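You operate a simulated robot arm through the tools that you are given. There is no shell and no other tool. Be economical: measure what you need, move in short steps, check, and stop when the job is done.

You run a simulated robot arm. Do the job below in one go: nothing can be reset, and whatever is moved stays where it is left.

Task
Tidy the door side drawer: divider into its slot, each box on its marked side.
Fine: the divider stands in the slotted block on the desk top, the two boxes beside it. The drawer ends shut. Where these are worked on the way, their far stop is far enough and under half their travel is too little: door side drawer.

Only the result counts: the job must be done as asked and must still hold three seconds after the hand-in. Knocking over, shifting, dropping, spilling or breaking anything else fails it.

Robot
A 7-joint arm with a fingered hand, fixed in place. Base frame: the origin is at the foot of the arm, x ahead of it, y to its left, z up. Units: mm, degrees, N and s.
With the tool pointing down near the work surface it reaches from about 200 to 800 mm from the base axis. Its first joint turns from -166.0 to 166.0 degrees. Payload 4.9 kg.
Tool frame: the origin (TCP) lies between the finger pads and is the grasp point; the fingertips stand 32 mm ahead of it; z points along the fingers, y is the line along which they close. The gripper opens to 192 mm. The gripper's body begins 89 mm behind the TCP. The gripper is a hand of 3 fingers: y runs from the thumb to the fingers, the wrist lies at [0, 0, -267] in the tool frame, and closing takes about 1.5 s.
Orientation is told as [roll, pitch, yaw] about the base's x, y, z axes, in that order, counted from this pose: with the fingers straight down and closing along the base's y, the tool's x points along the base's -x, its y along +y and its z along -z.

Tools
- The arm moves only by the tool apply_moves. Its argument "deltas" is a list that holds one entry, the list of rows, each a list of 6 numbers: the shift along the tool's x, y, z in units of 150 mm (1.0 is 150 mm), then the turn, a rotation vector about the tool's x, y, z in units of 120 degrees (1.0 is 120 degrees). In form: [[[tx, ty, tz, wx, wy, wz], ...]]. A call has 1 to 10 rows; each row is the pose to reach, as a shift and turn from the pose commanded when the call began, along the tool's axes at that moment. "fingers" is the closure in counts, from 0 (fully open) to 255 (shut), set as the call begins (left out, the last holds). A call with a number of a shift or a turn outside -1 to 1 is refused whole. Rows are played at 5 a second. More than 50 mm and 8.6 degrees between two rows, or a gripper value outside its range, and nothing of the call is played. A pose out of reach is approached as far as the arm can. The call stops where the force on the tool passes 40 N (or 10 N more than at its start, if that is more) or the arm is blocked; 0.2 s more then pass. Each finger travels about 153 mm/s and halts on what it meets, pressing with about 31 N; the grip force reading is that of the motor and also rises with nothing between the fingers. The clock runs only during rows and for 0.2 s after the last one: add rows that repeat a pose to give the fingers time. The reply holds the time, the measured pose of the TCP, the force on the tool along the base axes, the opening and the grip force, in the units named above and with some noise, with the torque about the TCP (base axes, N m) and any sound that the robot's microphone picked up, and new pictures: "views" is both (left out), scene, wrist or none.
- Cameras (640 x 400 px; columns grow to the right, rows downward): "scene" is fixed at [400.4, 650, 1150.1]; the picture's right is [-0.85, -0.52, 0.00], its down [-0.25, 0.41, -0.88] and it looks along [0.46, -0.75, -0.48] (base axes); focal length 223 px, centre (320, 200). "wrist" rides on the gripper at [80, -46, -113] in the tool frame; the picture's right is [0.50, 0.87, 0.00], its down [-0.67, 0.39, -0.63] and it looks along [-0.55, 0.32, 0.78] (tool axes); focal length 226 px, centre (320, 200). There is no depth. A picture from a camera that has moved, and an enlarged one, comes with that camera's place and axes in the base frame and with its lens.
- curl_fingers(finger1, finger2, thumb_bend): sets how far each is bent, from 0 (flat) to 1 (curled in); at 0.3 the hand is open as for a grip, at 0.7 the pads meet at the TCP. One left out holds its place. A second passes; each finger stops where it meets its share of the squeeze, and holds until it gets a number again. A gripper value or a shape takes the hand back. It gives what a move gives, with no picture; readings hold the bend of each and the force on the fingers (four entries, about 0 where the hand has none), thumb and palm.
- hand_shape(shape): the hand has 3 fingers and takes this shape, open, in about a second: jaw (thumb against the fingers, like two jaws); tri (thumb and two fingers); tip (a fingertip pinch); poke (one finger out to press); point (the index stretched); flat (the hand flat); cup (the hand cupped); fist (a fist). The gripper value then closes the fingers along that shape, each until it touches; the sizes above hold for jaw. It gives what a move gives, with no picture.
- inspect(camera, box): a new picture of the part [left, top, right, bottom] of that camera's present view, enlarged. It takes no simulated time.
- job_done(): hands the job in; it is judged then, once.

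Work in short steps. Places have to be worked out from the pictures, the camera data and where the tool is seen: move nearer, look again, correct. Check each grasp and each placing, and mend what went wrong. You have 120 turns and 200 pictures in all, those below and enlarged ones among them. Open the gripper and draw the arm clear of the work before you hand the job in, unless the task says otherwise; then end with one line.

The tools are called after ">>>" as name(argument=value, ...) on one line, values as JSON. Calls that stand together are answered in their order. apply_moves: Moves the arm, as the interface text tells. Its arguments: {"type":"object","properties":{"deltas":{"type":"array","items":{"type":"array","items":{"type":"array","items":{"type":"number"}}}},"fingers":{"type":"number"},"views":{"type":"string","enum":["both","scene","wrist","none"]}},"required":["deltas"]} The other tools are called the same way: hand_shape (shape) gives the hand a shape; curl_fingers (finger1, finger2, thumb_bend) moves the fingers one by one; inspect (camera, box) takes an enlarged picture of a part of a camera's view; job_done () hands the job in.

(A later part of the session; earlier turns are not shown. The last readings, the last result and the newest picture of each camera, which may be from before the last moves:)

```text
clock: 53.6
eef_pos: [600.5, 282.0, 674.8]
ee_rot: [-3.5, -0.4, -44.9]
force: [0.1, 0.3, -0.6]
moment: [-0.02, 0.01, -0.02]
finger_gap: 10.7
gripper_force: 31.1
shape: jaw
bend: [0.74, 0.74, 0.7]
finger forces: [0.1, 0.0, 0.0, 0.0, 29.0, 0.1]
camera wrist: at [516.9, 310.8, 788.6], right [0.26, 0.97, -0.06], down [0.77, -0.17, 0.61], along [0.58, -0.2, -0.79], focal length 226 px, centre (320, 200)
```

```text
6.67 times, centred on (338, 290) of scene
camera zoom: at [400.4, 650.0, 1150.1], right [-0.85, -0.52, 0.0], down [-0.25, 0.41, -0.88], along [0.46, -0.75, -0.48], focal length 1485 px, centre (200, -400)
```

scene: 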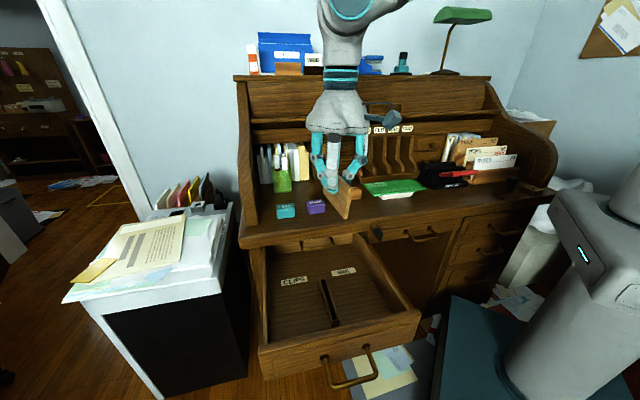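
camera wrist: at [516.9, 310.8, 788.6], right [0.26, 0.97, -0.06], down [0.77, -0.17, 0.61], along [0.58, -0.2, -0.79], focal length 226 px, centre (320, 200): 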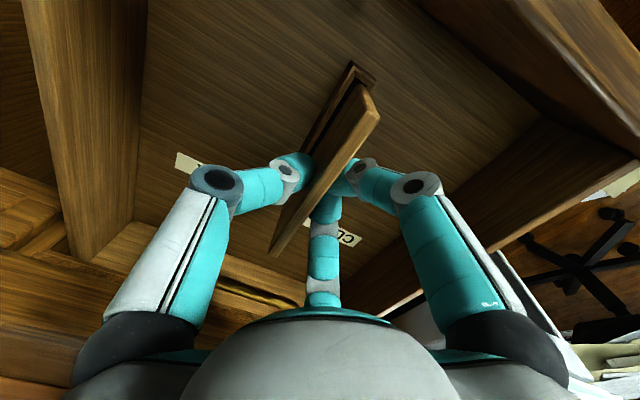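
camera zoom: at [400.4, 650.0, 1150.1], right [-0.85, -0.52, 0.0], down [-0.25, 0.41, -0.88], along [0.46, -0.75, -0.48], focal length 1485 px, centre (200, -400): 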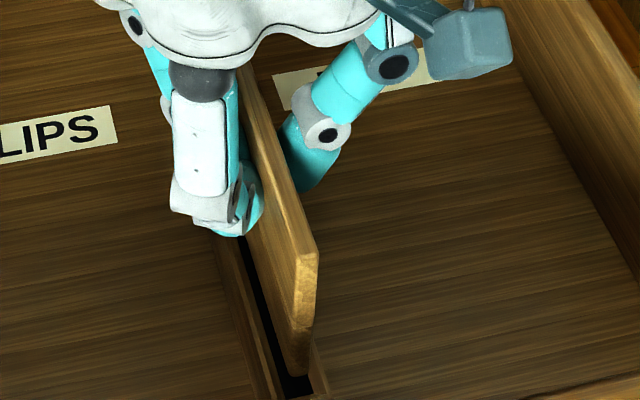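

No contact yet and the tongue is over the opening. I keep lowering in small steps.

>>> apply_moves(deltas=[[[0, 0.0015, 0.027, 0, 0, 0], [0, 0.003, 0.053, 0, 0, 0], [0, 0.0045, 0.08, 0, 0, 0], [0, 0.006, 0.107, 0, 0, 0], [0, 0.006, 0.107, 0, 0, 0]]], views="wrist")

>>> inspect(camera="wrist", box=[270, 60, 430, 160])

>>> inspect(camera="scene", box=[290, 260, 386, 320])

```text
clock: 54.8
eef_pos: [600.5, 282.2, 659.4]
ee_rot: [-3.3, -0.5, -44.9]
force: [3.4, -3.2, 3.5]
moment: [-0.03, -0.01, 0.04]
finger_gap: 10.5
gripper_force: 31.0
shape: jaw
bend: [0.74, 0.74, 0.7]
finger forces: [0.0, 0.0, 0.0, 0.0, 29.9, 0.0]
camera wrist: at [516.6, 309.8, 773.1], right [0.26, 0.97, -0.06], down [0.77, -0.17, 0.61], along [0.58, -0.2, -0.79], focal length 226 px, centre (320, 200)
```

wrist: 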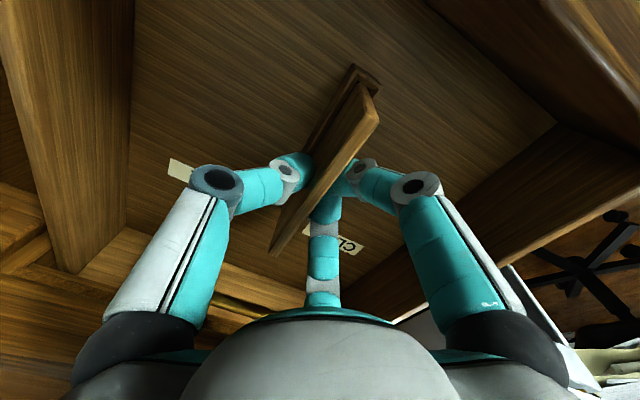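

```text
4.00 times, centred on (350, 110) of wrist
camera zoom: at [516.6, 309.8, 773.1], right [0.26, 0.97, -0.06], down [0.77, -0.17, 0.61], along [0.58, -0.2, -0.79], focal length 904 px, centre (200, 560)
```

zoom: 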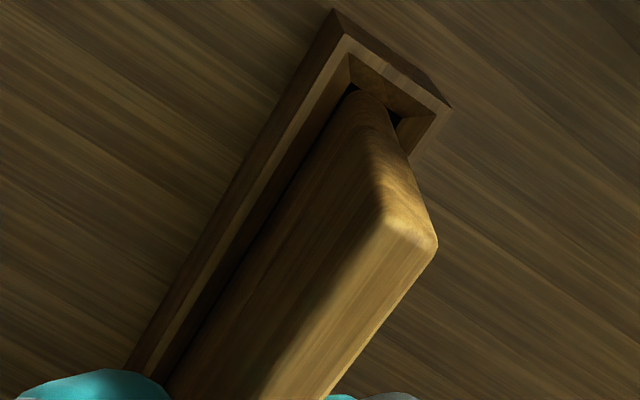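

```text
6.67 times, centred on (338, 290) of scene
camera zoom: at [400.4, 650.0, 1150.1], right [-0.85, -0.52, 0.0], down [-0.25, 0.41, -0.88], along [0.46, -0.75, -0.48], focal length 1485 px, centre (200, -400)
```

zoom: 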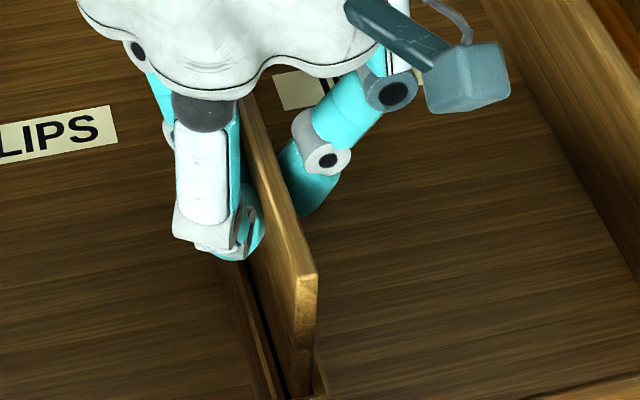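

It is entering, with a slight push from the front chamfer (about -5 N along d). I shift 1.5 mm inward and keep lowering.

>>> apply_moves(deltas=[[[-0.01, 0, 0, 0, 0, 0], [-0.01, 0.0015, 0.027, 0, 0, 0], [-0.01, 0.003, 0.053, 0, 0, 0], [-0.01, 0.0045, 0.08, 0, 0, 0], [-0.01, 0.006, 0.107, 0, 0, 0], [-0.01, 0.007, 0.133, 0, 0, 0]]], views="wrist")

>>> inspect(camera="scene", box=[290, 260, 386, 320])

>>> inspect(camera="wrist", box=[270, 60, 430, 160])

```text
clock: 56.0
eef_pos: [604.8, 281.0, 646.9]
ee_rot: [-3.2, -0.7, -44.8]
force: [0.0, -0.1, -0.3]
moment: [-0.03, 0.0, -0.01]
finger_gap: 10.7
gripper_force: 31.0
shape: jaw
bend: [0.74, 0.74, 0.69]
finger forces: [0.0, 0.1, 0.0, 0.0, 31.4, 0.1]
stopped in row 6: the force on the tool passed its limit at 43 N (the readings are from after the stop); the commanded pose is now the measured one
camera wrist: at [520.7, 308.7, 760.0], right [0.26, 0.97, -0.05], down [0.77, -0.17, 0.62], along [0.58, -0.2, -0.79], focal length 226 px, centre (320, 200)
```

wrist: 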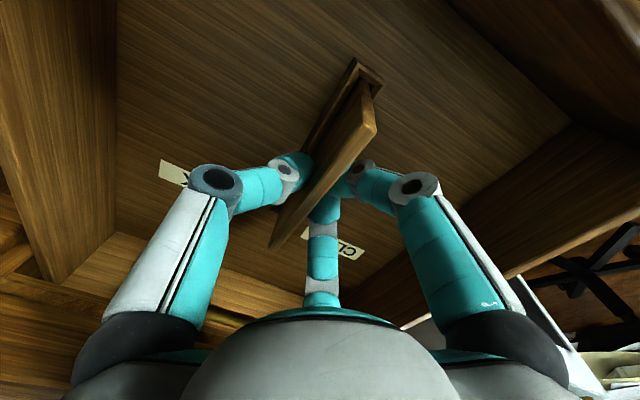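

```text
6.67 times, centred on (338, 290) of scene
camera zoom: at [400.4, 650.0, 1150.1], right [-0.85, -0.52, 0.0], down [-0.25, 0.41, -0.88], along [0.46, -0.75, -0.48], focal length 1485 px, centre (200, -400)
```

zoom: 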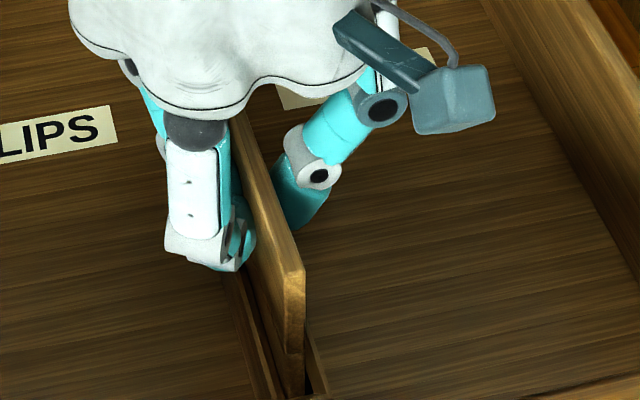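

```text
4.00 times, centred on (350, 110) of wrist
camera zoom: at [520.7, 308.7, 760.0], right [0.26, 0.97, -0.05], down [0.77, -0.17, 0.62], along [0.58, -0.2, -0.79], focal length 904 px, centre (200, 560)
```

zoom: 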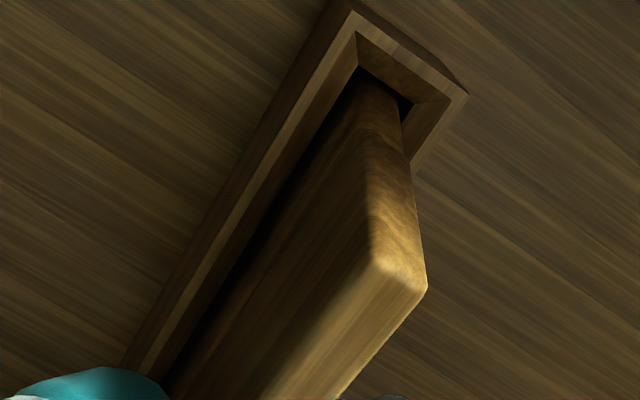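

Stopped at 43 N; I check in close-up whether the divider is bottomed out or caught on a chamfer.

>>> inspect(camera="scene", box=[310, 290, 358, 320])

>>> inspect(camera="wrist", box=[330, 60, 394, 100])

>>> inspect(camera="wrist", box=[240, 160, 340, 260])

```text
13.33 times, centred on (334, 305) of scene
camera zoom: at [400.4, 650.0, 1150.1], right [-0.85, -0.52, 0.0], down [-0.25, 0.41, -0.88], along [0.46, -0.75, -0.48], focal length 2969 px, centre (133, -1200)
```

zoom: 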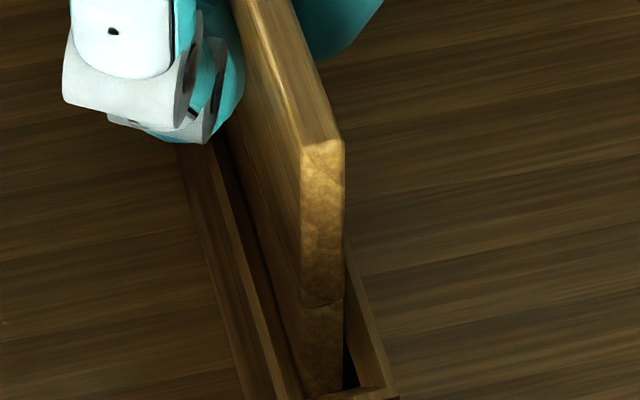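

```text
10.00 times, centred on (362, 80) of wrist
camera zoom: at [520.7, 308.7, 760.0], right [0.26, 0.97, -0.05], down [0.77, -0.17, 0.62], along [0.58, -0.2, -0.79], focal length 2261 px, centre (-100, 1400)
```

zoom: 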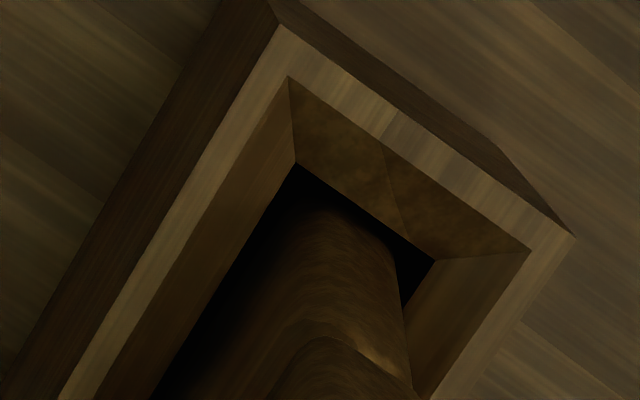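

```text
4.00 times, centred on (290, 210) of wrist
camera zoom: at [520.7, 308.7, 760.0], right [0.26, 0.97, -0.05], down [0.77, -0.17, 0.62], along [0.58, -0.2, -0.79], focal length 904 px, centre (440, 160)
```

zoom: 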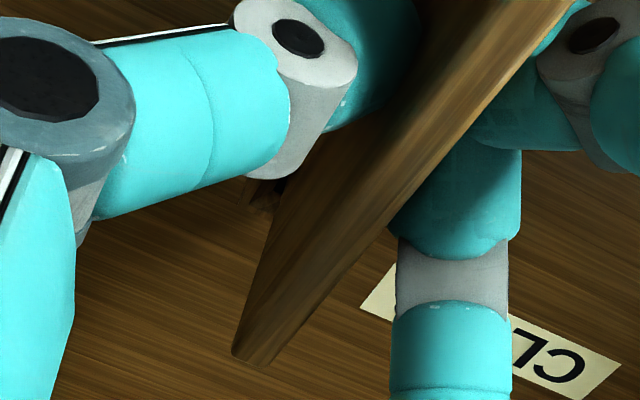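

The tongue is inside the throat at the front. I open the fingers slightly and let it settle.

>>> apply_moves(deltas=[[[0, 0, 0, 0, 0, 0], [0, 0, 0, 0, 0, 0], [0, 0, 0, 0, 0, 0], [0, 0, 0, 0, 0, 0]]], fingers=205, views="wrist")

>>> inspect(camera="scene", box=[300, 260, 364, 320])

>>> inspect(camera="wrist", box=[260, 60, 420, 160])

```text
clock: 57.0
eef_pos: [605.9, 281.5, 646.7]
ee_rot: [-3.2, -0.7, -44.8]
force: [-0.1, -0.3, 0.0]
moment: [0.03, -0.02, 0.02]
finger_gap: 37.4
gripper_force: 0.0
shape: jaw
bend: [0.77, 0.77, 0.7]
finger forces: [0.0, 0.0, 0.0, 0.1, 0.0, 0.0]
camera wrist: at [521.0, 309.0, 760.4], right [0.26, 0.97, -0.05], down [0.77, -0.17, 0.62], along [0.59, -0.2, -0.79], focal length 226 px, centre (320, 200)
```

wrist: 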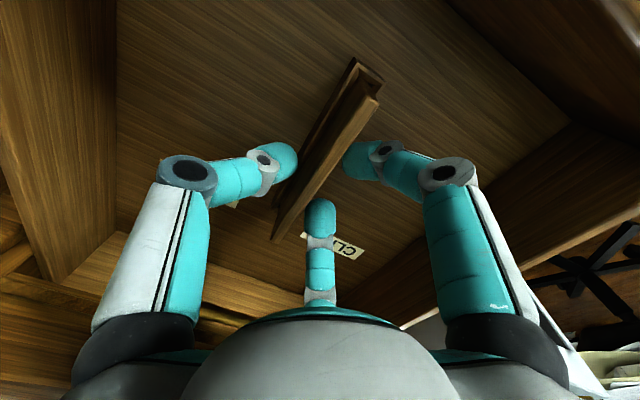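

```text
6.67 times, centred on (332, 290) of scene
camera zoom: at [400.4, 650.0, 1150.1], right [-0.85, -0.52, 0.0], down [-0.25, 0.41, -0.88], along [0.46, -0.75, -0.48], focal length 1485 px, centre (240, -400)
```

zoom: 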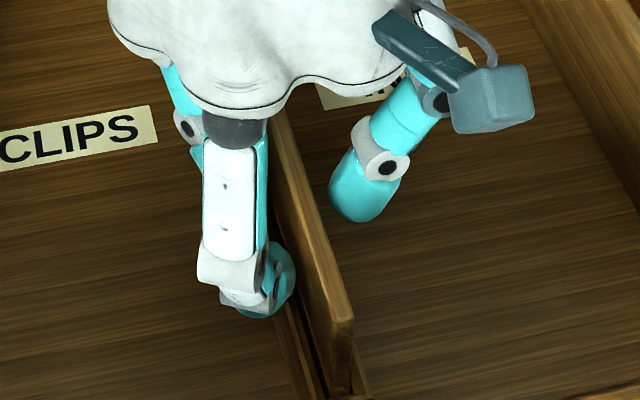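

```text
4.00 times, centred on (340, 110) of wrist
camera zoom: at [521.0, 309.0, 760.4], right [0.26, 0.97, -0.05], down [0.77, -0.17, 0.62], along [0.59, -0.2, -0.79], focal length 904 px, centre (240, 560)
```

zoom: 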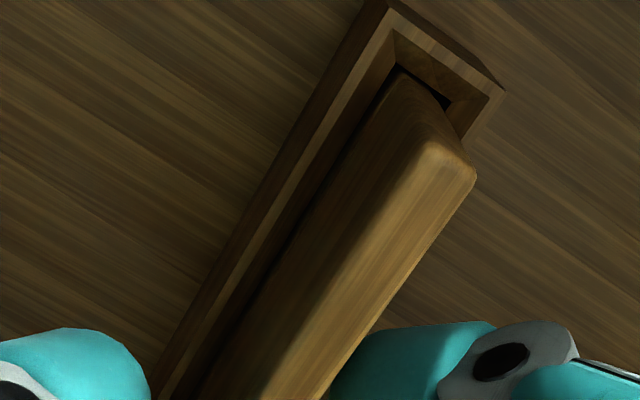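

The divider dropped home: it is seated in the slot. I withdraw the hand straight up.

>>> apply_moves(deltas=[[[0, -0.006, -0.1, 0, 0, 0], [0, -0.012, -0.2, 0, 0, 0], [0, -0.024, -0.4, 0, 0, 0], [0, -0.04, -0.7, 0, 0, 0], [0, -0.056, -1.0, -0.0267, 0.006, 0]]], views="none")

>>> apply_moves(deltas=[[[0, 0.1, -0.3, 0, 0, 0], [-0.2, 0.3, -0.5, 0, 0, 0], [-0.4, 0.5, -0.6, 0, 0, 0], [-0.6, 0.5, -0.6, 0, 0, 0], [-0.8, 0.5, -0.6, 0, 0, 0], [-1.0, 0.5, -0.6, 0, 0, 0]]], fingers=140, views="both")

>>> inspect(camera="scene", box=[240, 220, 432, 340])

>>> inspect(camera="wrist", box=[200, 80, 440, 230])

```text
clock: 58.2
eef_pos: [602.9, 283.1, 794.0]
ee_rot: [-0.2, 0.1, -44.8]
force: [-0.2, 0.2, -1.0]
moment: [0.01, -0.06, -0.02]
finger_gap: 37.4
gripper_force: 0.0
shape: jaw
bend: [0.77, 0.77, 0.7]
finger forces: [0.0, 0.1, 0.0, 0.0, 0.1, 0.1]
```

```text
refused: row 2 steps farther than a row can; nothing moved
```

```text
3.33 times, centred on (336, 280) of scene
camera zoom: at [400.4, 650.0, 1150.1], right [-0.85, -0.52, 0.0], down [-0.25, 0.41, -0.88], along [0.46, -0.75, -0.48], focal length 742 px, centre (267, -67)
```

zoom: 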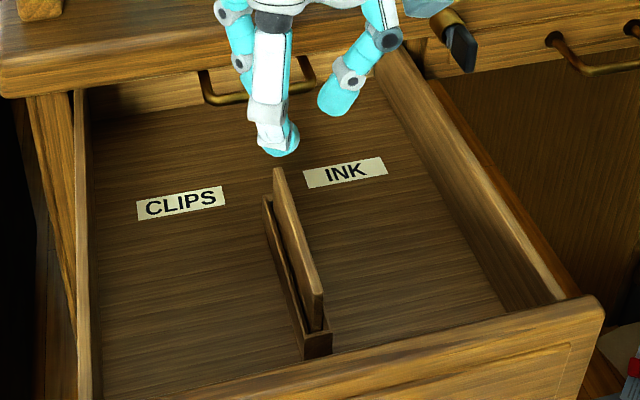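

```text
2.67 times, centred on (320, 155) of wrist
camera zoom: at [514.9, 305.0, 906.3], right [0.26, 0.97, 0.0], down [0.75, -0.2, 0.63], along [0.61, -0.16, -0.78], focal length 603 px, centre (320, 320)
```

zoom: 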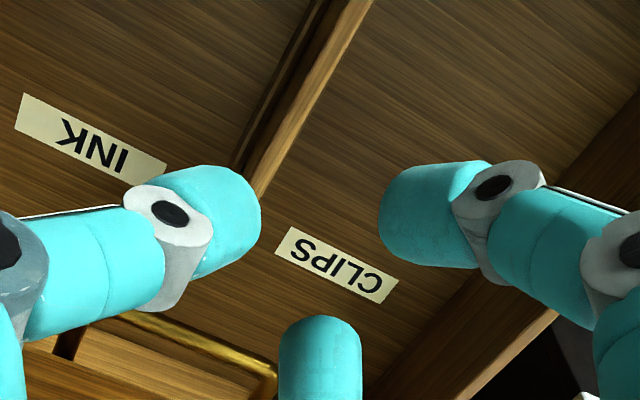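

The divider stands in its slot. Now I rise and move toward the CLIPS box.

>>> apply_moves(deltas=[[[0, 0, -0.3, 0, 0, 0], [-0.05, 0.1, -0.55, 0, 0, 0], [-0.3, 0.2, -0.6, 0, 0, 0], [-0.55, 0.35, -0.6, 0, 0, 0], [-0.8, 0.5, -0.6, 0, 0, 0], [-1.0, 0.54, -0.6, 0, 0, 0]]], fingers=140, views="both")

>>> inspect(camera="wrist", box=[200, 80, 440, 230])

>>> inspect(camera="scene", box=[250, 160, 378, 240])

```text
clock: 59.6
eef_pos: [766.2, 235.0, 882.1]
ee_rot: [-0.4, 0.3, -44.8]
force: [-0.7, -0.2, -3.9]
moment: [0.0, -0.11, -0.01]
finger_gap: 86.3
gripper_force: 0.1
shape: jaw
bend: [0.39, 0.39, 0.7]
finger forces: [0.1, 0.0, 0.1, 0.0, 0.1, 0.1]
camera wrist: at [679.5, 257.0, 995.4], right [0.26, 0.97, 0.0], down [0.76, -0.2, 0.62], along [0.6, -0.16, -0.78], focal length 226 px, centre (320, 200)
```

scene: 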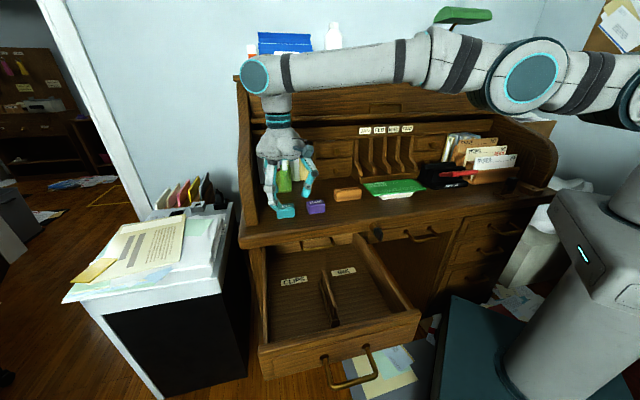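
wrist: 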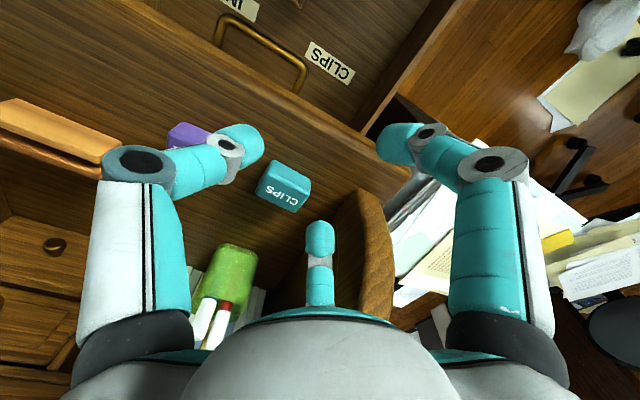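

```text
2.67 times, centred on (320, 155) of wrist
camera zoom: at [679.5, 257.0, 995.4], right [0.26, 0.97, 0.0], down [0.76, -0.2, 0.62], along [0.6, -0.16, -0.78], focal length 603 px, centre (320, 320)
```

zoom: 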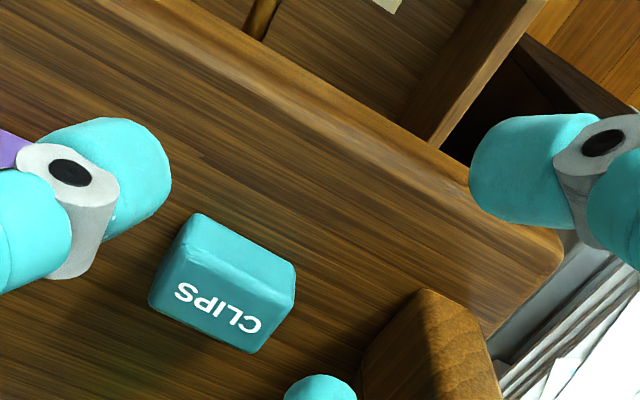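

```text
5.00 times, centred on (314, 200) of scene
camera zoom: at [400.4, 650.0, 1150.1], right [-0.85, -0.52, 0.0], down [-0.25, 0.41, -0.88], along [0.46, -0.75, -0.48], focal length 1114 px, centre (350, 200)
```

zoom: 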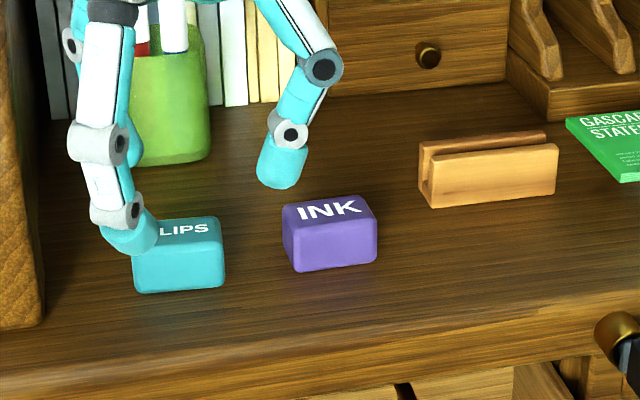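

The INK box should go first, so the CLIPS pick later has more room. I move above INK (about s=604, d=-468).

>>> apply_moves(deltas=[[[-0.15, -0.18, 0, 0, 0, 0], [-0.3, -0.36, 0, 0, 0, 0], [-0.45, -0.54, 0, 0, 0, 0], [-0.6, -0.72, 0, 0, 0, 0], [-0.6, -0.72, 0, 0, 0, 0]]], views="wrist")

>>> inspect(camera="wrist", box=[220, 120, 420, 245])

>>> inspect(camera="scene", box=[250, 160, 378, 240])

```text
clock: 60.8
eef_pos: [757.0, 93.1, 884.2]
ee_rot: [0.1, 0.1, -44.7]
force: [0.2, -0.1, -0.4]
moment: [0.01, 0.0, 0.0]
finger_gap: 86.5
gripper_force: 0.0
shape: jaw
bend: [0.39, 0.39, 0.7]
finger forces: [0.0, 0.0, 0.1, 0.0, 0.0, 0.0]
camera wrist: at [668.7, 116.4, 997.3], right [0.26, 0.97, 0.0], down [0.75, -0.2, 0.63], along [0.61, -0.16, -0.78], focal length 226 px, centre (320, 200)
```

wrist: 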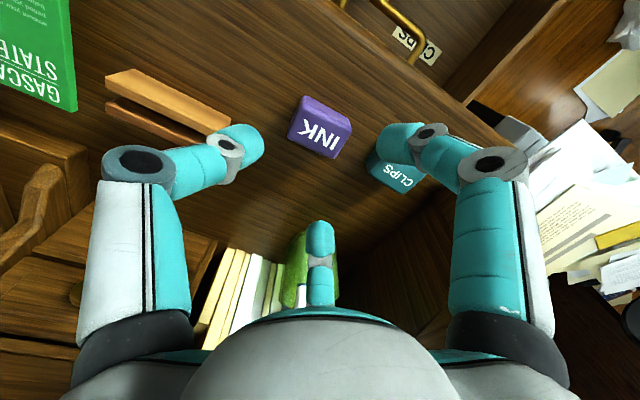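

```text
3.20 times, centred on (320, 182) of wrist
camera zoom: at [668.7, 116.4, 997.3], right [0.26, 0.97, 0.0], down [0.75, -0.2, 0.63], along [0.61, -0.16, -0.78], focal length 723 px, centre (320, 256)
```

zoom: 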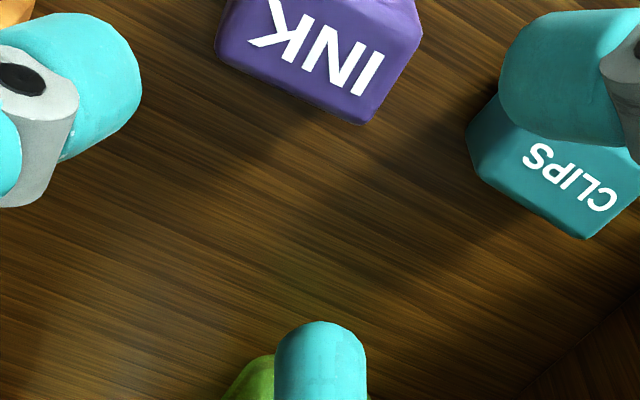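

```text
5.00 times, centred on (314, 200) of scene
camera zoom: at [400.4, 650.0, 1150.1], right [-0.85, -0.52, 0.0], down [-0.25, 0.41, -0.88], along [0.46, -0.75, -0.48], focal length 1114 px, centre (350, 200)
```

zoom: 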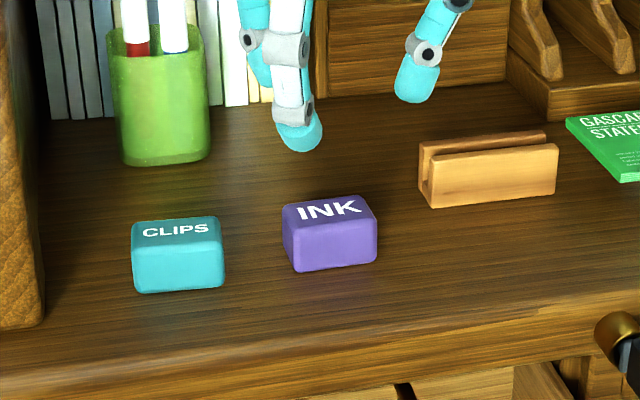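

INK centre is at about (602, -471.5). I position so that all three fingers meet it together (TCP at s≈595) and go down to z≈787.

>>> apply_moves(deltas=[[[-0.013, -0.04, 0.2, 0, 0, 0], [-0.013, -0.04, 0.4, 0, 0, 0], [-0.013, -0.04, 0.55, 0, 0, 0], [-0.013, -0.04, 0.647, 0, 0, 0], [-0.013, -0.04, 0.647, 0, 0, 0]]], views="wrist")

>>> inspect(camera="scene", box=[250, 160, 378, 240])

```text
clock: 62.0
eef_pos: [753.3, 88.0, 788.3]
ee_rot: [0.0, 0.1, -44.7]
force: [-0.2, 0.1, 0.7]
moment: [0.0, 0.04, 0.0]
finger_gap: 86.7
gripper_force: 0.1
shape: jaw
bend: [0.39, 0.39, 0.7]
finger forces: [0.0, 0.0, 0.0, 0.0, 0.1, 0.0]
camera wrist: at [664.9, 110.6, 901.3], right [0.26, 0.97, 0.0], down [0.75, -0.2, 0.63], along [0.61, -0.16, -0.78], focal length 226 px, centre (320, 200)
```

wrist: 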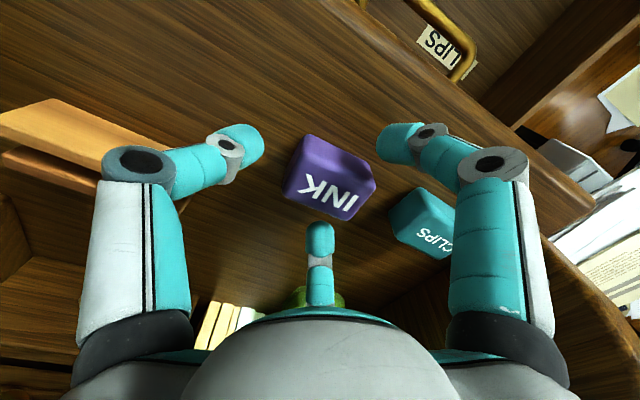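

```text
5.00 times, centred on (314, 200) of scene
camera zoom: at [400.4, 650.0, 1150.1], right [-0.85, -0.52, 0.0], down [-0.25, 0.41, -0.88], along [0.46, -0.75, -0.48], focal length 1114 px, centre (350, 200)
```

zoom: 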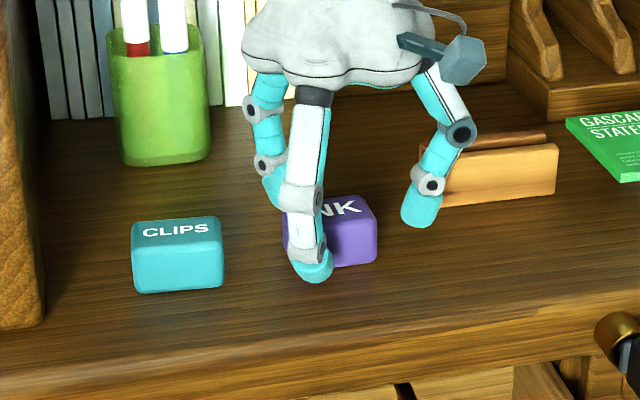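

The fingers surround the box. I close on it.

>>> apply_moves(deltas=[[[0, 0, 0, 0, 0, 0], [0, 0, 0, 0, 0, 0], [0, 0, 0, 0, 0, 0], [0, 0, 0, 0, 0, 0], [0, 0, 0, 0, 0, 0], [0, 0, 0, 0, 0, 0]]], fingers=255, views="wrist")

>>> inspect(camera="scene", box=[250, 160, 378, 240])

```text
clock: 63.4
eef_pos: [752.9, 88.3, 789.0]
ee_rot: [0.0, 0.2, -44.8]
force: [-0.9, 0.0, -0.2]
moment: [-0.01, 0.0, 0.0]
finger_gap: 42.0
gripper_force: 30.7
shape: jaw
bend: [0.78, 0.78, 0.7]
finger forces: [23.7, 24.7, 0.1, 0.0, 27.1, 0.0]
camera wrist: at [664.8, 110.5, 901.3], right [0.26, 0.97, 0.0], down [0.75, -0.2, 0.63], along [0.61, -0.16, -0.78], focal length 226 px, centre (320, 200)
```

wrist: 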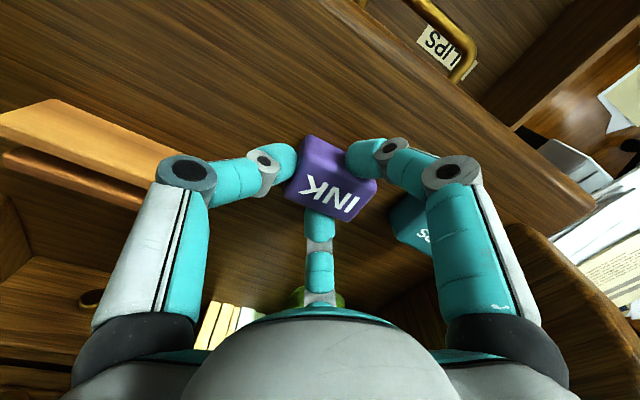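

```text
5.00 times, centred on (314, 200) of scene
camera zoom: at [400.4, 650.0, 1150.1], right [-0.85, -0.52, 0.0], down [-0.25, 0.41, -0.88], along [0.46, -0.75, -0.48], focal length 1114 px, centre (350, 200)
```

zoom: 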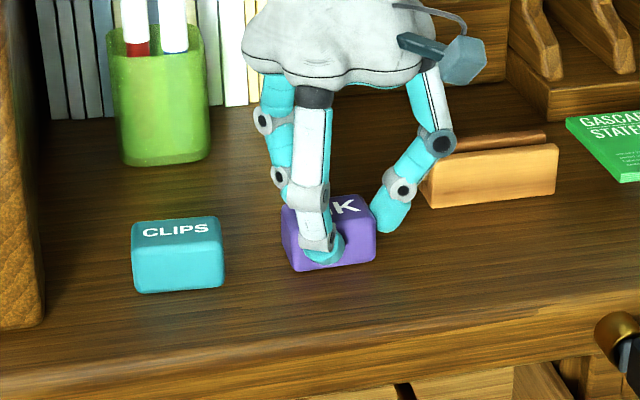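

A firm three-finger grip (24/25/27 N). I lift and carry it out over the INK side of the drawer.

>>> apply_moves(deltas=[[[0, 0, -0.1, 0, 0, 0], [0, 0, -0.3, 0, 0, 0], [0, 0, -0.5, 0, 0, 0], [0.2, -0.05, -0.6, 0, 0, 0], [0.4, -0.1, -0.6, 0, 0, 0], [0.6, -0.15, -0.6, 0, 0, 0], [0.8, -0.2, -0.6, 0, 0, 0], [1.0, -0.25, -0.6, 0, 0, 0]]], views="none")

>>> apply_moves(deltas=[[[0.2, -0.02, 0, 0, 0, 0], [0.4, -0.03, 0, 0, 0, 0], [0.6, -0.03, 0, 0, 0, 0], [0.71, -0.03, 0.2, 0, 0, 0], [0.71, -0.03, 0.45, 0, 0, 0], [0.71, -0.03, 0.7, 0, 0, 0]]], views="wrist")

>>> inspect(camera="scene", box=[240, 200, 432, 320])

```text
clock: 65.2
eef_pos: [618.3, 170.7, 879.8]
ee_rot: [-0.2, 0.3, -45.0]
force: [-0.2, -0.1, -0.8]
moment: [-0.01, -0.02, -0.02]
finger_gap: 41.6
gripper_force: 31.4
shape: jaw
bend: [0.78, 0.78, 0.7]
finger forces: [23.8, 24.8, 0.1, 0.0, 27.1, 0.0]
```

```text
clock: 66.6
eef_pos: [543.7, 239.5, 776.0]
ee_rot: [0.1, 0.1, -44.9]
force: [0.3, 0.6, -0.3]
moment: [-0.03, -0.01, -0.01]
finger_gap: 41.6
gripper_force: 31.3
shape: jaw
bend: [0.78, 0.78, 0.7]
finger forces: [23.7, 24.8, 0.0, 0.1, 26.9, 0.0]
camera wrist: at [454.4, 262.3, 888.6], right [0.26, 0.97, 0.0], down [0.75, -0.2, 0.63], along [0.61, -0.16, -0.78], focal length 226 px, centre (320, 200)
```

wrist: 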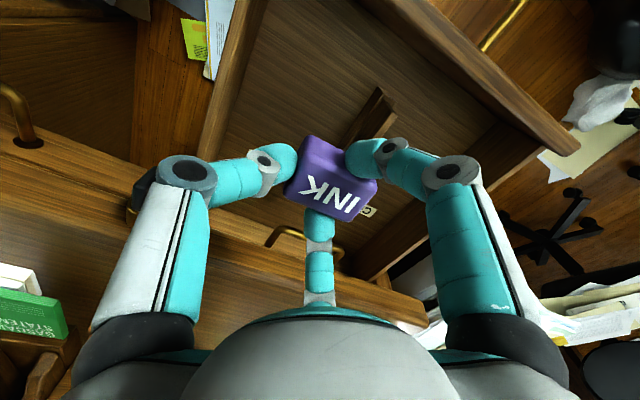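

```text
3.33 times, centred on (336, 260) of scene
camera zoom: at [400.4, 650.0, 1150.1], right [-0.85, -0.52, 0.0], down [-0.25, 0.41, -0.88], along [0.46, -0.75, -0.48], focal length 742 px, centre (267, 0)
```

zoom: 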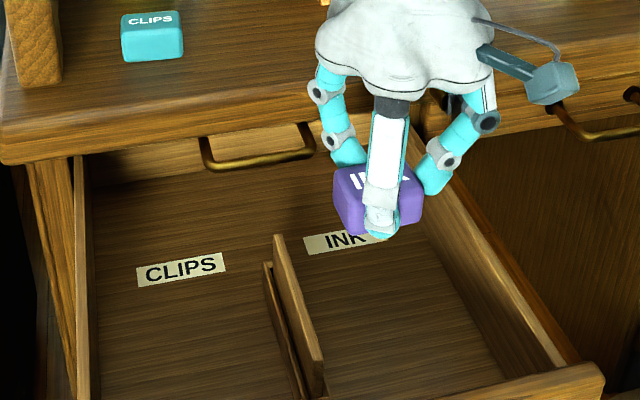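

Box centre is at about s=561, d=-215, clear of divider and wall. I lower it into the drawer.

>>> apply_moves(deltas=[[[0, 0, 0.2, 0, 0, 0], [0, 0, 0.4, 0, 0, 0], [0, 0, 0.6, 0, 0, 0], [0, 0, 0.75, 0, 0, 0], [0, 0, 0.82, 0, 0, 0]]], views="wrist")

>>> inspect(camera="scene", box=[240, 220, 432, 340])

```text
clock: 67.8
eef_pos: [540.9, 241.1, 650.8]
ee_rot: [0.0, 0.0, -44.9]
force: [-0.4, 0.2, -1.1]
moment: [-0.03, 0.0, 0.01]
finger_gap: 41.7
gripper_force: 30.9
shape: jaw
bend: [0.78, 0.78, 0.7]
finger forces: [23.8, 24.8, 0.1, 0.0, 26.8, 0.0]
camera wrist: at [452.8, 263.3, 763.8], right [0.26, 0.97, 0.0], down [0.75, -0.2, 0.63], along [0.61, -0.16, -0.78], focal length 226 px, centre (320, 200)
```

wrist: 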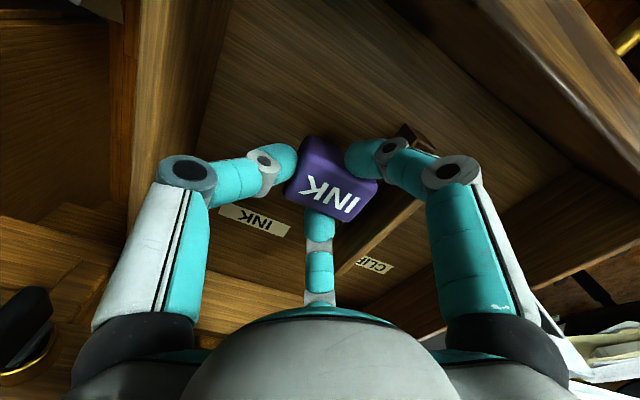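

```text
3.33 times, centred on (336, 280) of scene
camera zoom: at [400.4, 650.0, 1150.1], right [-0.85, -0.52, 0.0], down [-0.25, 0.41, -0.88], along [0.46, -0.75, -0.48], focal length 742 px, centre (267, -67)
```

zoom: 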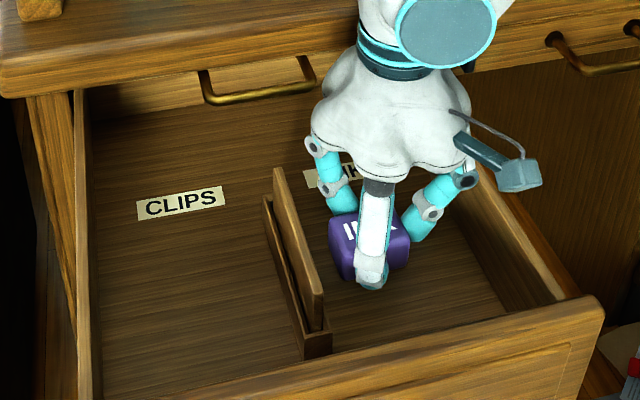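

Clearances are fine. I lower in 3 mm steps until it touches the drawer floor.

>>> apply_moves(deltas=[[[0, 0, 0.02, 0, 0, 0], [0, 0, 0.04, 0, 0, 0], [0, 0, 0.06, 0, 0, 0], [0, 0, 0.08, 0, 0, 0], [0, 0, 0.1, 0, 0, 0]]], views="none")

>>> inspect(camera="scene", box=[300, 240, 396, 300])

```text
clock: 69.0
eef_pos: [541.7, 241.0, 636.0]
ee_rot: [0.1, 0.1, -44.8]
force: [0.0, -0.2, -0.6]
moment: [-0.02, 0.03, -0.01]
finger_gap: 41.6
gripper_force: 31.3
shape: jaw
bend: [0.78, 0.78, 0.7]
finger forces: [23.8, 24.9, 0.0, 0.0, 26.8, 0.0]
```

```text
6.67 times, centred on (348, 270) of scene
camera zoom: at [400.4, 650.0, 1150.1], right [-0.85, -0.52, 0.0], down [-0.25, 0.41, -0.88], along [0.46, -0.75, -0.48], focal length 1485 px, centre (133, -267)
```

zoom: 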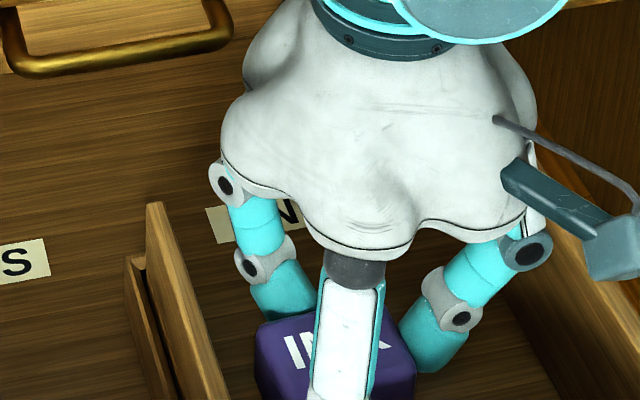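

No contact yet; I keep lowering, stopping on any force.

>>> apply_moves(deltas=[[[0, 0, 0.02, 0, 0, 0], [0, 0, 0.04, 0, 0, 0], [0, 0, 0.06, 0, 0, 0], [0, 0, 0.075, 0, 0, 0]]], views="none")

>>> inspect(camera="scene", box=[300, 250, 396, 310])

```text
clock: 70.0
eef_pos: [541.5, 239.9, 626.0]
ee_rot: [0.0, 0.1, -44.8]
force: [-0.3, -0.1, -0.3]
moment: [0.0, 0.01, 0.02]
finger_gap: 41.8
gripper_force: 30.5
shape: jaw
bend: [0.78, 0.78, 0.7]
finger forces: [23.8, 24.8, 0.0, 0.0, 26.9, 0.1]
```

```text
6.67 times, centred on (348, 280) of scene
camera zoom: at [400.4, 650.0, 1150.1], right [-0.85, -0.52, 0.0], down [-0.25, 0.41, -0.88], along [0.46, -0.75, -0.48], focal length 1485 px, centre (133, -333)
```

zoom: 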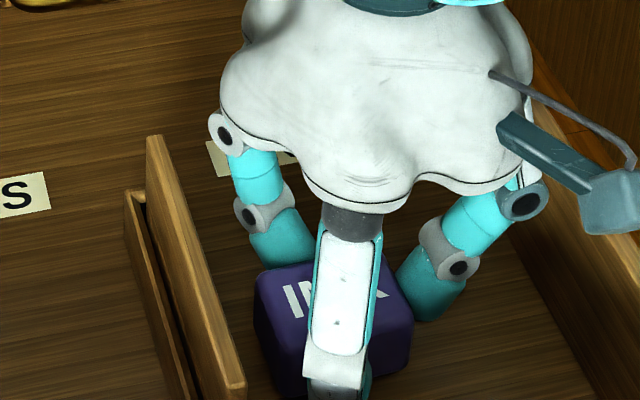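

Still no contact and clear of the wall; a bit further down.

>>> apply_moves(deltas=[[[0, 0, 0.02, 0, 0, 0], [0, 0, 0.04, 0, 0, 0], [0, 0, 0.06, 0, 0, 0], [0, 0, 0.08, 0, 0, 0]]], views="none")

>>> inspect(camera="scene", box=[300, 250, 396, 310])

```text
clock: 71.0
eef_pos: [541.1, 240.5, 613.5]
ee_rot: [0.0, 0.2, -44.9]
force: [0.4, 1.0, -0.9]
moment: [-0.04, 0.03, 0.01]
finger_gap: 41.6
gripper_force: 31.3
shape: jaw
bend: [0.78, 0.78, 0.7]
finger forces: [23.9, 24.8, 0.0, 0.0, 26.9, 0.0]
```

```text
6.67 times, centred on (348, 280) of scene
camera zoom: at [400.4, 650.0, 1150.1], right [-0.85, -0.52, 0.0], down [-0.25, 0.41, -0.88], along [0.46, -0.75, -0.48], focal length 1485 px, centre (133, -333)
```

zoom: 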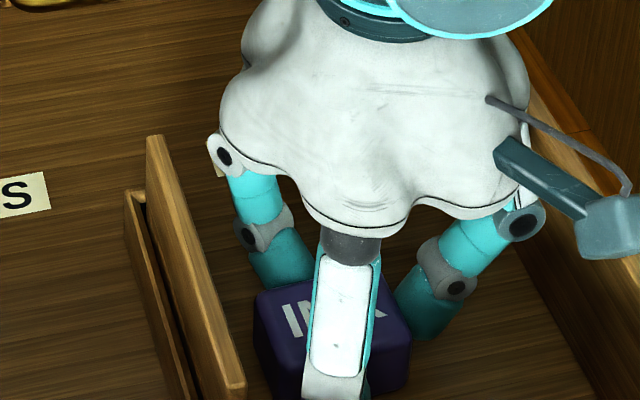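

Still descending freely (box top at z≈601). I continue gently.

>>> apply_moves(deltas=[[[0, 0, 0.015, 0, 0, 0], [0, 0, 0.03, 0, 0, 0], [0, 0, 0.045, 0, 0, 0], [0, 0, 0.06, 0, 0, 0]]], views="wrist")

>>> inspect(camera="scene", box=[300, 250, 396, 310])

```text
clock: 71.8
eef_pos: [545.0, 241.7, 611.9]
ee_rot: [0.4, 0.0, -44.8]
force: [-1.4, -1.2, 11.5]
moment: [-0.08, 0.1, -0.02]
finger_gap: 43.8
gripper_force: 31.0
shape: jaw
bend: [0.78, 0.79, 0.68]
finger forces: [27.1, 28.1, 0.1, 0.0, 31.4, 0.0]
stopped in row 4: the force on the tool passed its limit at 44 N (the readings are from after the stop); the commanded pose is now the measured one
camera wrist: at [455.9, 263.7, 723.6], right [0.26, 0.97, 0.01], down [0.75, -0.2, 0.63], along [0.61, -0.16, -0.77], focal length 226 px, centre (320, 200)
```

wrist: 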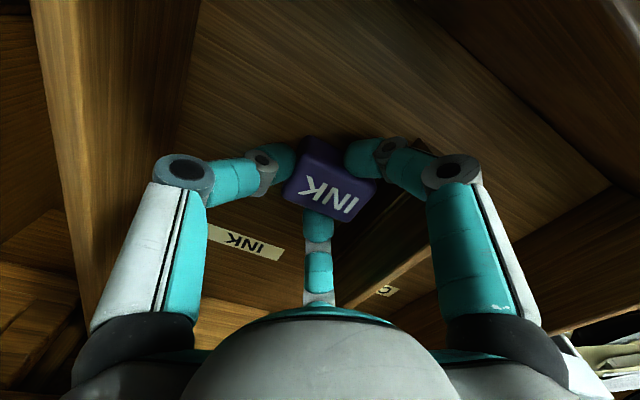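

```text
6.67 times, centred on (348, 280) of scene
camera zoom: at [400.4, 650.0, 1150.1], right [-0.85, -0.52, 0.0], down [-0.25, 0.41, -0.88], along [0.46, -0.75, -0.48], focal length 1485 px, centre (133, -333)
```

zoom: 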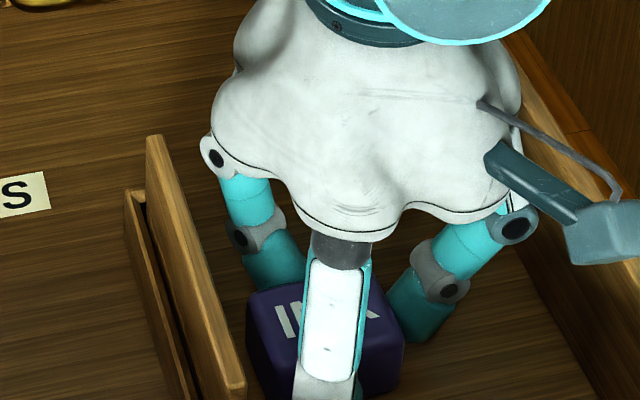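

The box is on the floor. I open the fingers just enough (gap about 60) and lift straight out.

>>> apply_moves(deltas=[[[0, 0, -0.01, 0, 0, 0], [0, 0, -0.01, 0, 0, 0], [0, 0, -0.01, 0, 0, 0], [0, 0, -0.01, 0, 0, 0]]], fingers=172, views="wrist")

>>> inspect(camera="scene", box=[300, 250, 396, 310])

```text
clock: 72.8
eef_pos: [544.3, 241.0, 612.1]
ee_rot: [0.2, 0.0, -44.8]
force: [0.8, 0.1, -0.2]
moment: [0.0, 0.02, 0.03]
finger_gap: 62.1
gripper_force: 0.1
shape: jaw
bend: [0.46, 0.46, 0.7]
finger forces: [0.0, 0.1, 0.0, 0.0, 0.1, 0.0]
camera wrist: at [454.6, 263.2, 723.6], right [0.26, 0.97, 0.0], down [0.75, -0.2, 0.63], along [0.61, -0.16, -0.77], focal length 226 px, centre (320, 200)
```

wrist: 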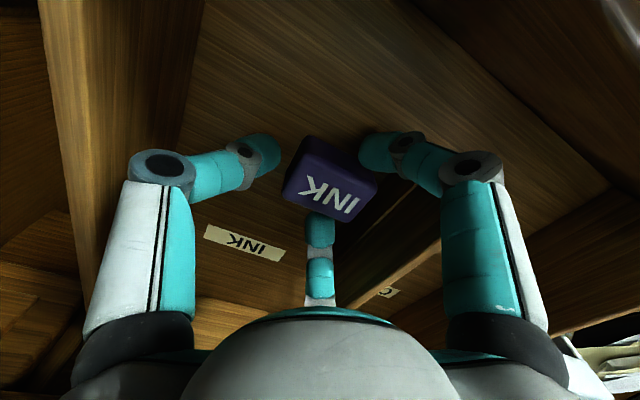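

```text
6.67 times, centred on (348, 280) of scene
camera zoom: at [400.4, 650.0, 1150.1], right [-0.85, -0.52, 0.0], down [-0.25, 0.41, -0.88], along [0.46, -0.75, -0.48], focal length 1485 px, centre (133, -333)
```

zoom: 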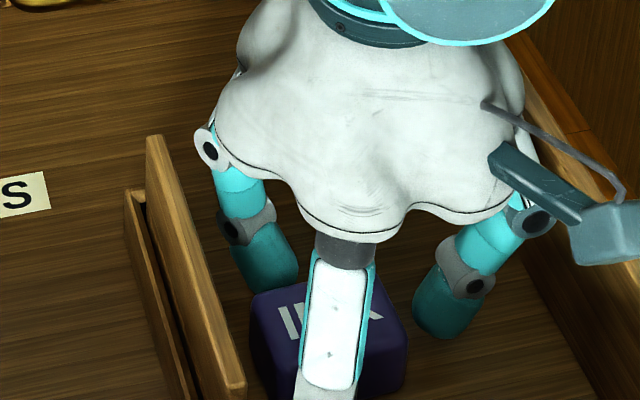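

Released and resting in place. I rise straight up, then go over to the CLIPS box.

>>> apply_moves(deltas=[[[0, 0, -0.15, 0, 0, 0], [0, 0, -0.4, 0, 0, 0], [0, 0, -0.7, 0, 0, 0], [0, 0, -1.0, 0, 0, 0]]], views="none")

>>> apply_moves(deltas=[[[0, 0.1, -0.25, 0, 0, 0], [0, 0.3, -0.5, 0, 0, 0], [-0.1, 0.5, -0.7, 0, 0, 0], [-0.3, 0.7, -0.7, 0, 0, 0], [-0.5, 0.9, -0.7, 0, 0, 0], [-0.75, 0.95, -0.7, 0, 0, 0], [-1.0, 0.95, -0.7, 0, 0, 0]]], fingers=140, views="scene")

>>> inspect(camera="scene", box=[240, 220, 432, 340])

```text
clock: 73.8
eef_pos: [543.7, 238.8, 761.6]
ee_rot: [0.1, 0.1, -44.8]
force: [-1.3, 1.0, -1.1]
moment: [0.02, -0.08, 0.02]
finger_gap: 62.2
gripper_force: 0.0
shape: jaw
bend: [0.46, 0.46, 0.7]
finger forces: [0.0, 0.1, 0.0, 0.1, 0.0, 0.0]
```

```text
clock: 75.4
eef_pos: [750.3, 236.0, 868.9]
ee_rot: [0.2, 0.2, -44.8]
force: [0.5, 0.4, 0.0]
moment: [-0.05, 0.0, -0.01]
finger_gap: 86.1
gripper_force: 0.1
shape: jaw
bend: [0.39, 0.39, 0.7]
finger forces: [0.1, 0.0, 0.0, 0.0, 0.0, 0.0]
```

scene: 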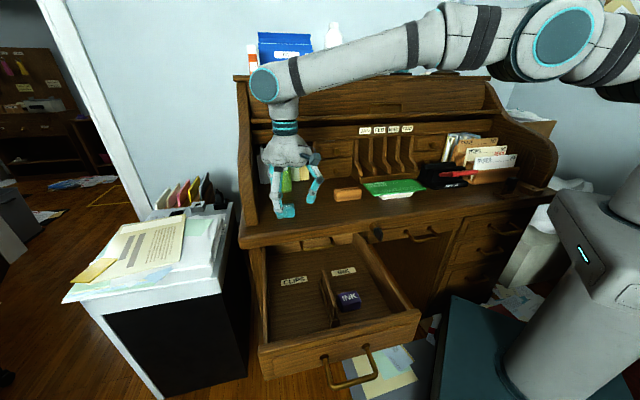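

```text
3.33 times, centred on (336, 280) of scene
camera zoom: at [400.4, 650.0, 1150.1], right [-0.85, -0.52, 0.0], down [-0.25, 0.41, -0.88], along [0.46, -0.75, -0.48], focal length 742 px, centre (267, -67)
```

zoom: 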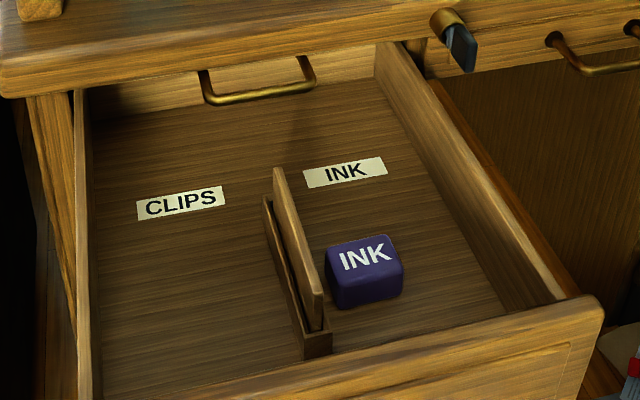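

INK is placed on its side. Now I move over CLIPS (about (704, -468)) and look before lowering.

>>> apply_moves(deltas=[[[-0.25, 0, 0, 0, 0, 0], [-0.5, 0, 0, 0, 0, 0], [-0.695, 0, 0, 0, 0, 0], [-0.695, 0, 0.12, 0, 0, 0], [-0.695, 0, 0.12, 0, 0, 0]]], views="wrist")

>>> inspect(camera="wrist", box=[220, 110, 420, 235])

>>> inspect(camera="scene", box=[230, 150, 358, 230])

```text
clock: 76.6
eef_pos: [797.3, 152.1, 848.7]
ee_rot: [0.3, 0.0, -44.9]
force: [-0.1, 0.0, 0.5]
moment: [0.03, -0.01, -0.02]
finger_gap: 86.3
gripper_force: 0.1
shape: jaw
bend: [0.39, 0.39, 0.7]
finger forces: [0.1, 0.1, 0.0, 0.1, 0.1, 0.1]
out of reach, approached as far as the arm can: row 2, 3, 4, 5
camera wrist: at [708.7, 174.7, 960.9], right [0.26, 0.97, 0.0], down [0.75, -0.2, 0.63], along [0.61, -0.16, -0.77], focal length 226 px, centre (320, 200)
```

wrist: 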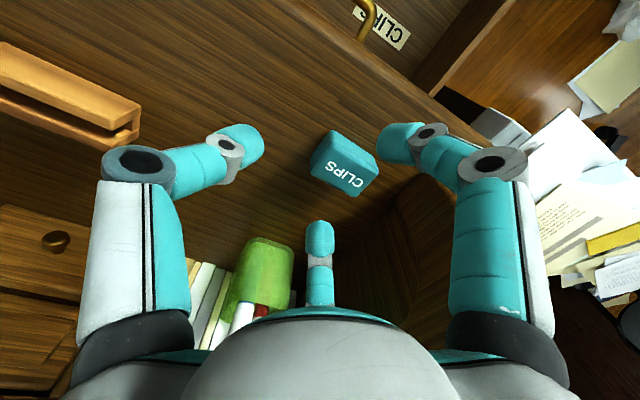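

```text
3.20 times, centred on (320, 172) of wrist
camera zoom: at [708.7, 174.7, 960.9], right [0.26, 0.97, 0.0], down [0.75, -0.2, 0.63], along [0.61, -0.16, -0.77], focal length 723 px, centre (320, 288)
```

zoom: 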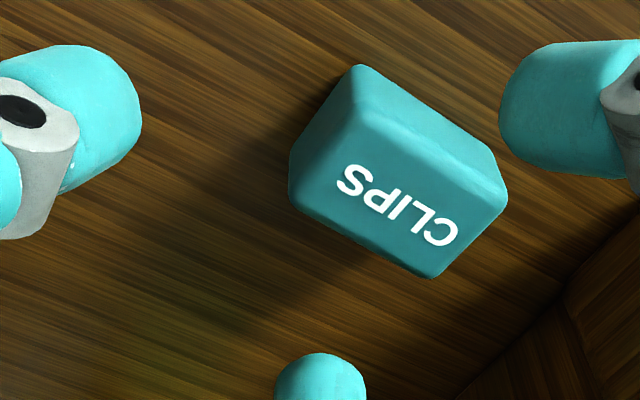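

```text
5.00 times, centred on (294, 190) of scene
camera zoom: at [400.4, 650.0, 1150.1], right [-0.85, -0.52, 0.0], down [-0.25, 0.41, -0.88], along [0.46, -0.75, -0.48], focal length 1114 px, centre (450, 250)
```

zoom: 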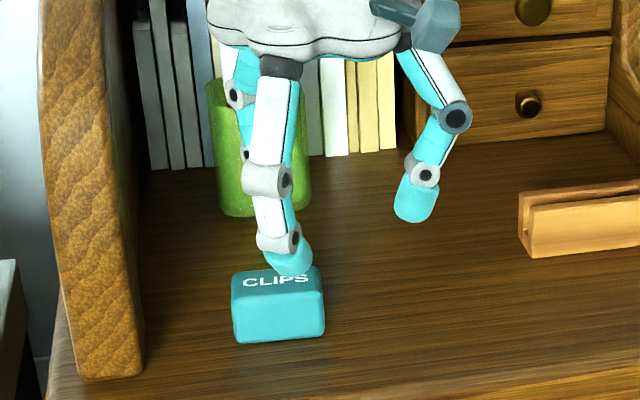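

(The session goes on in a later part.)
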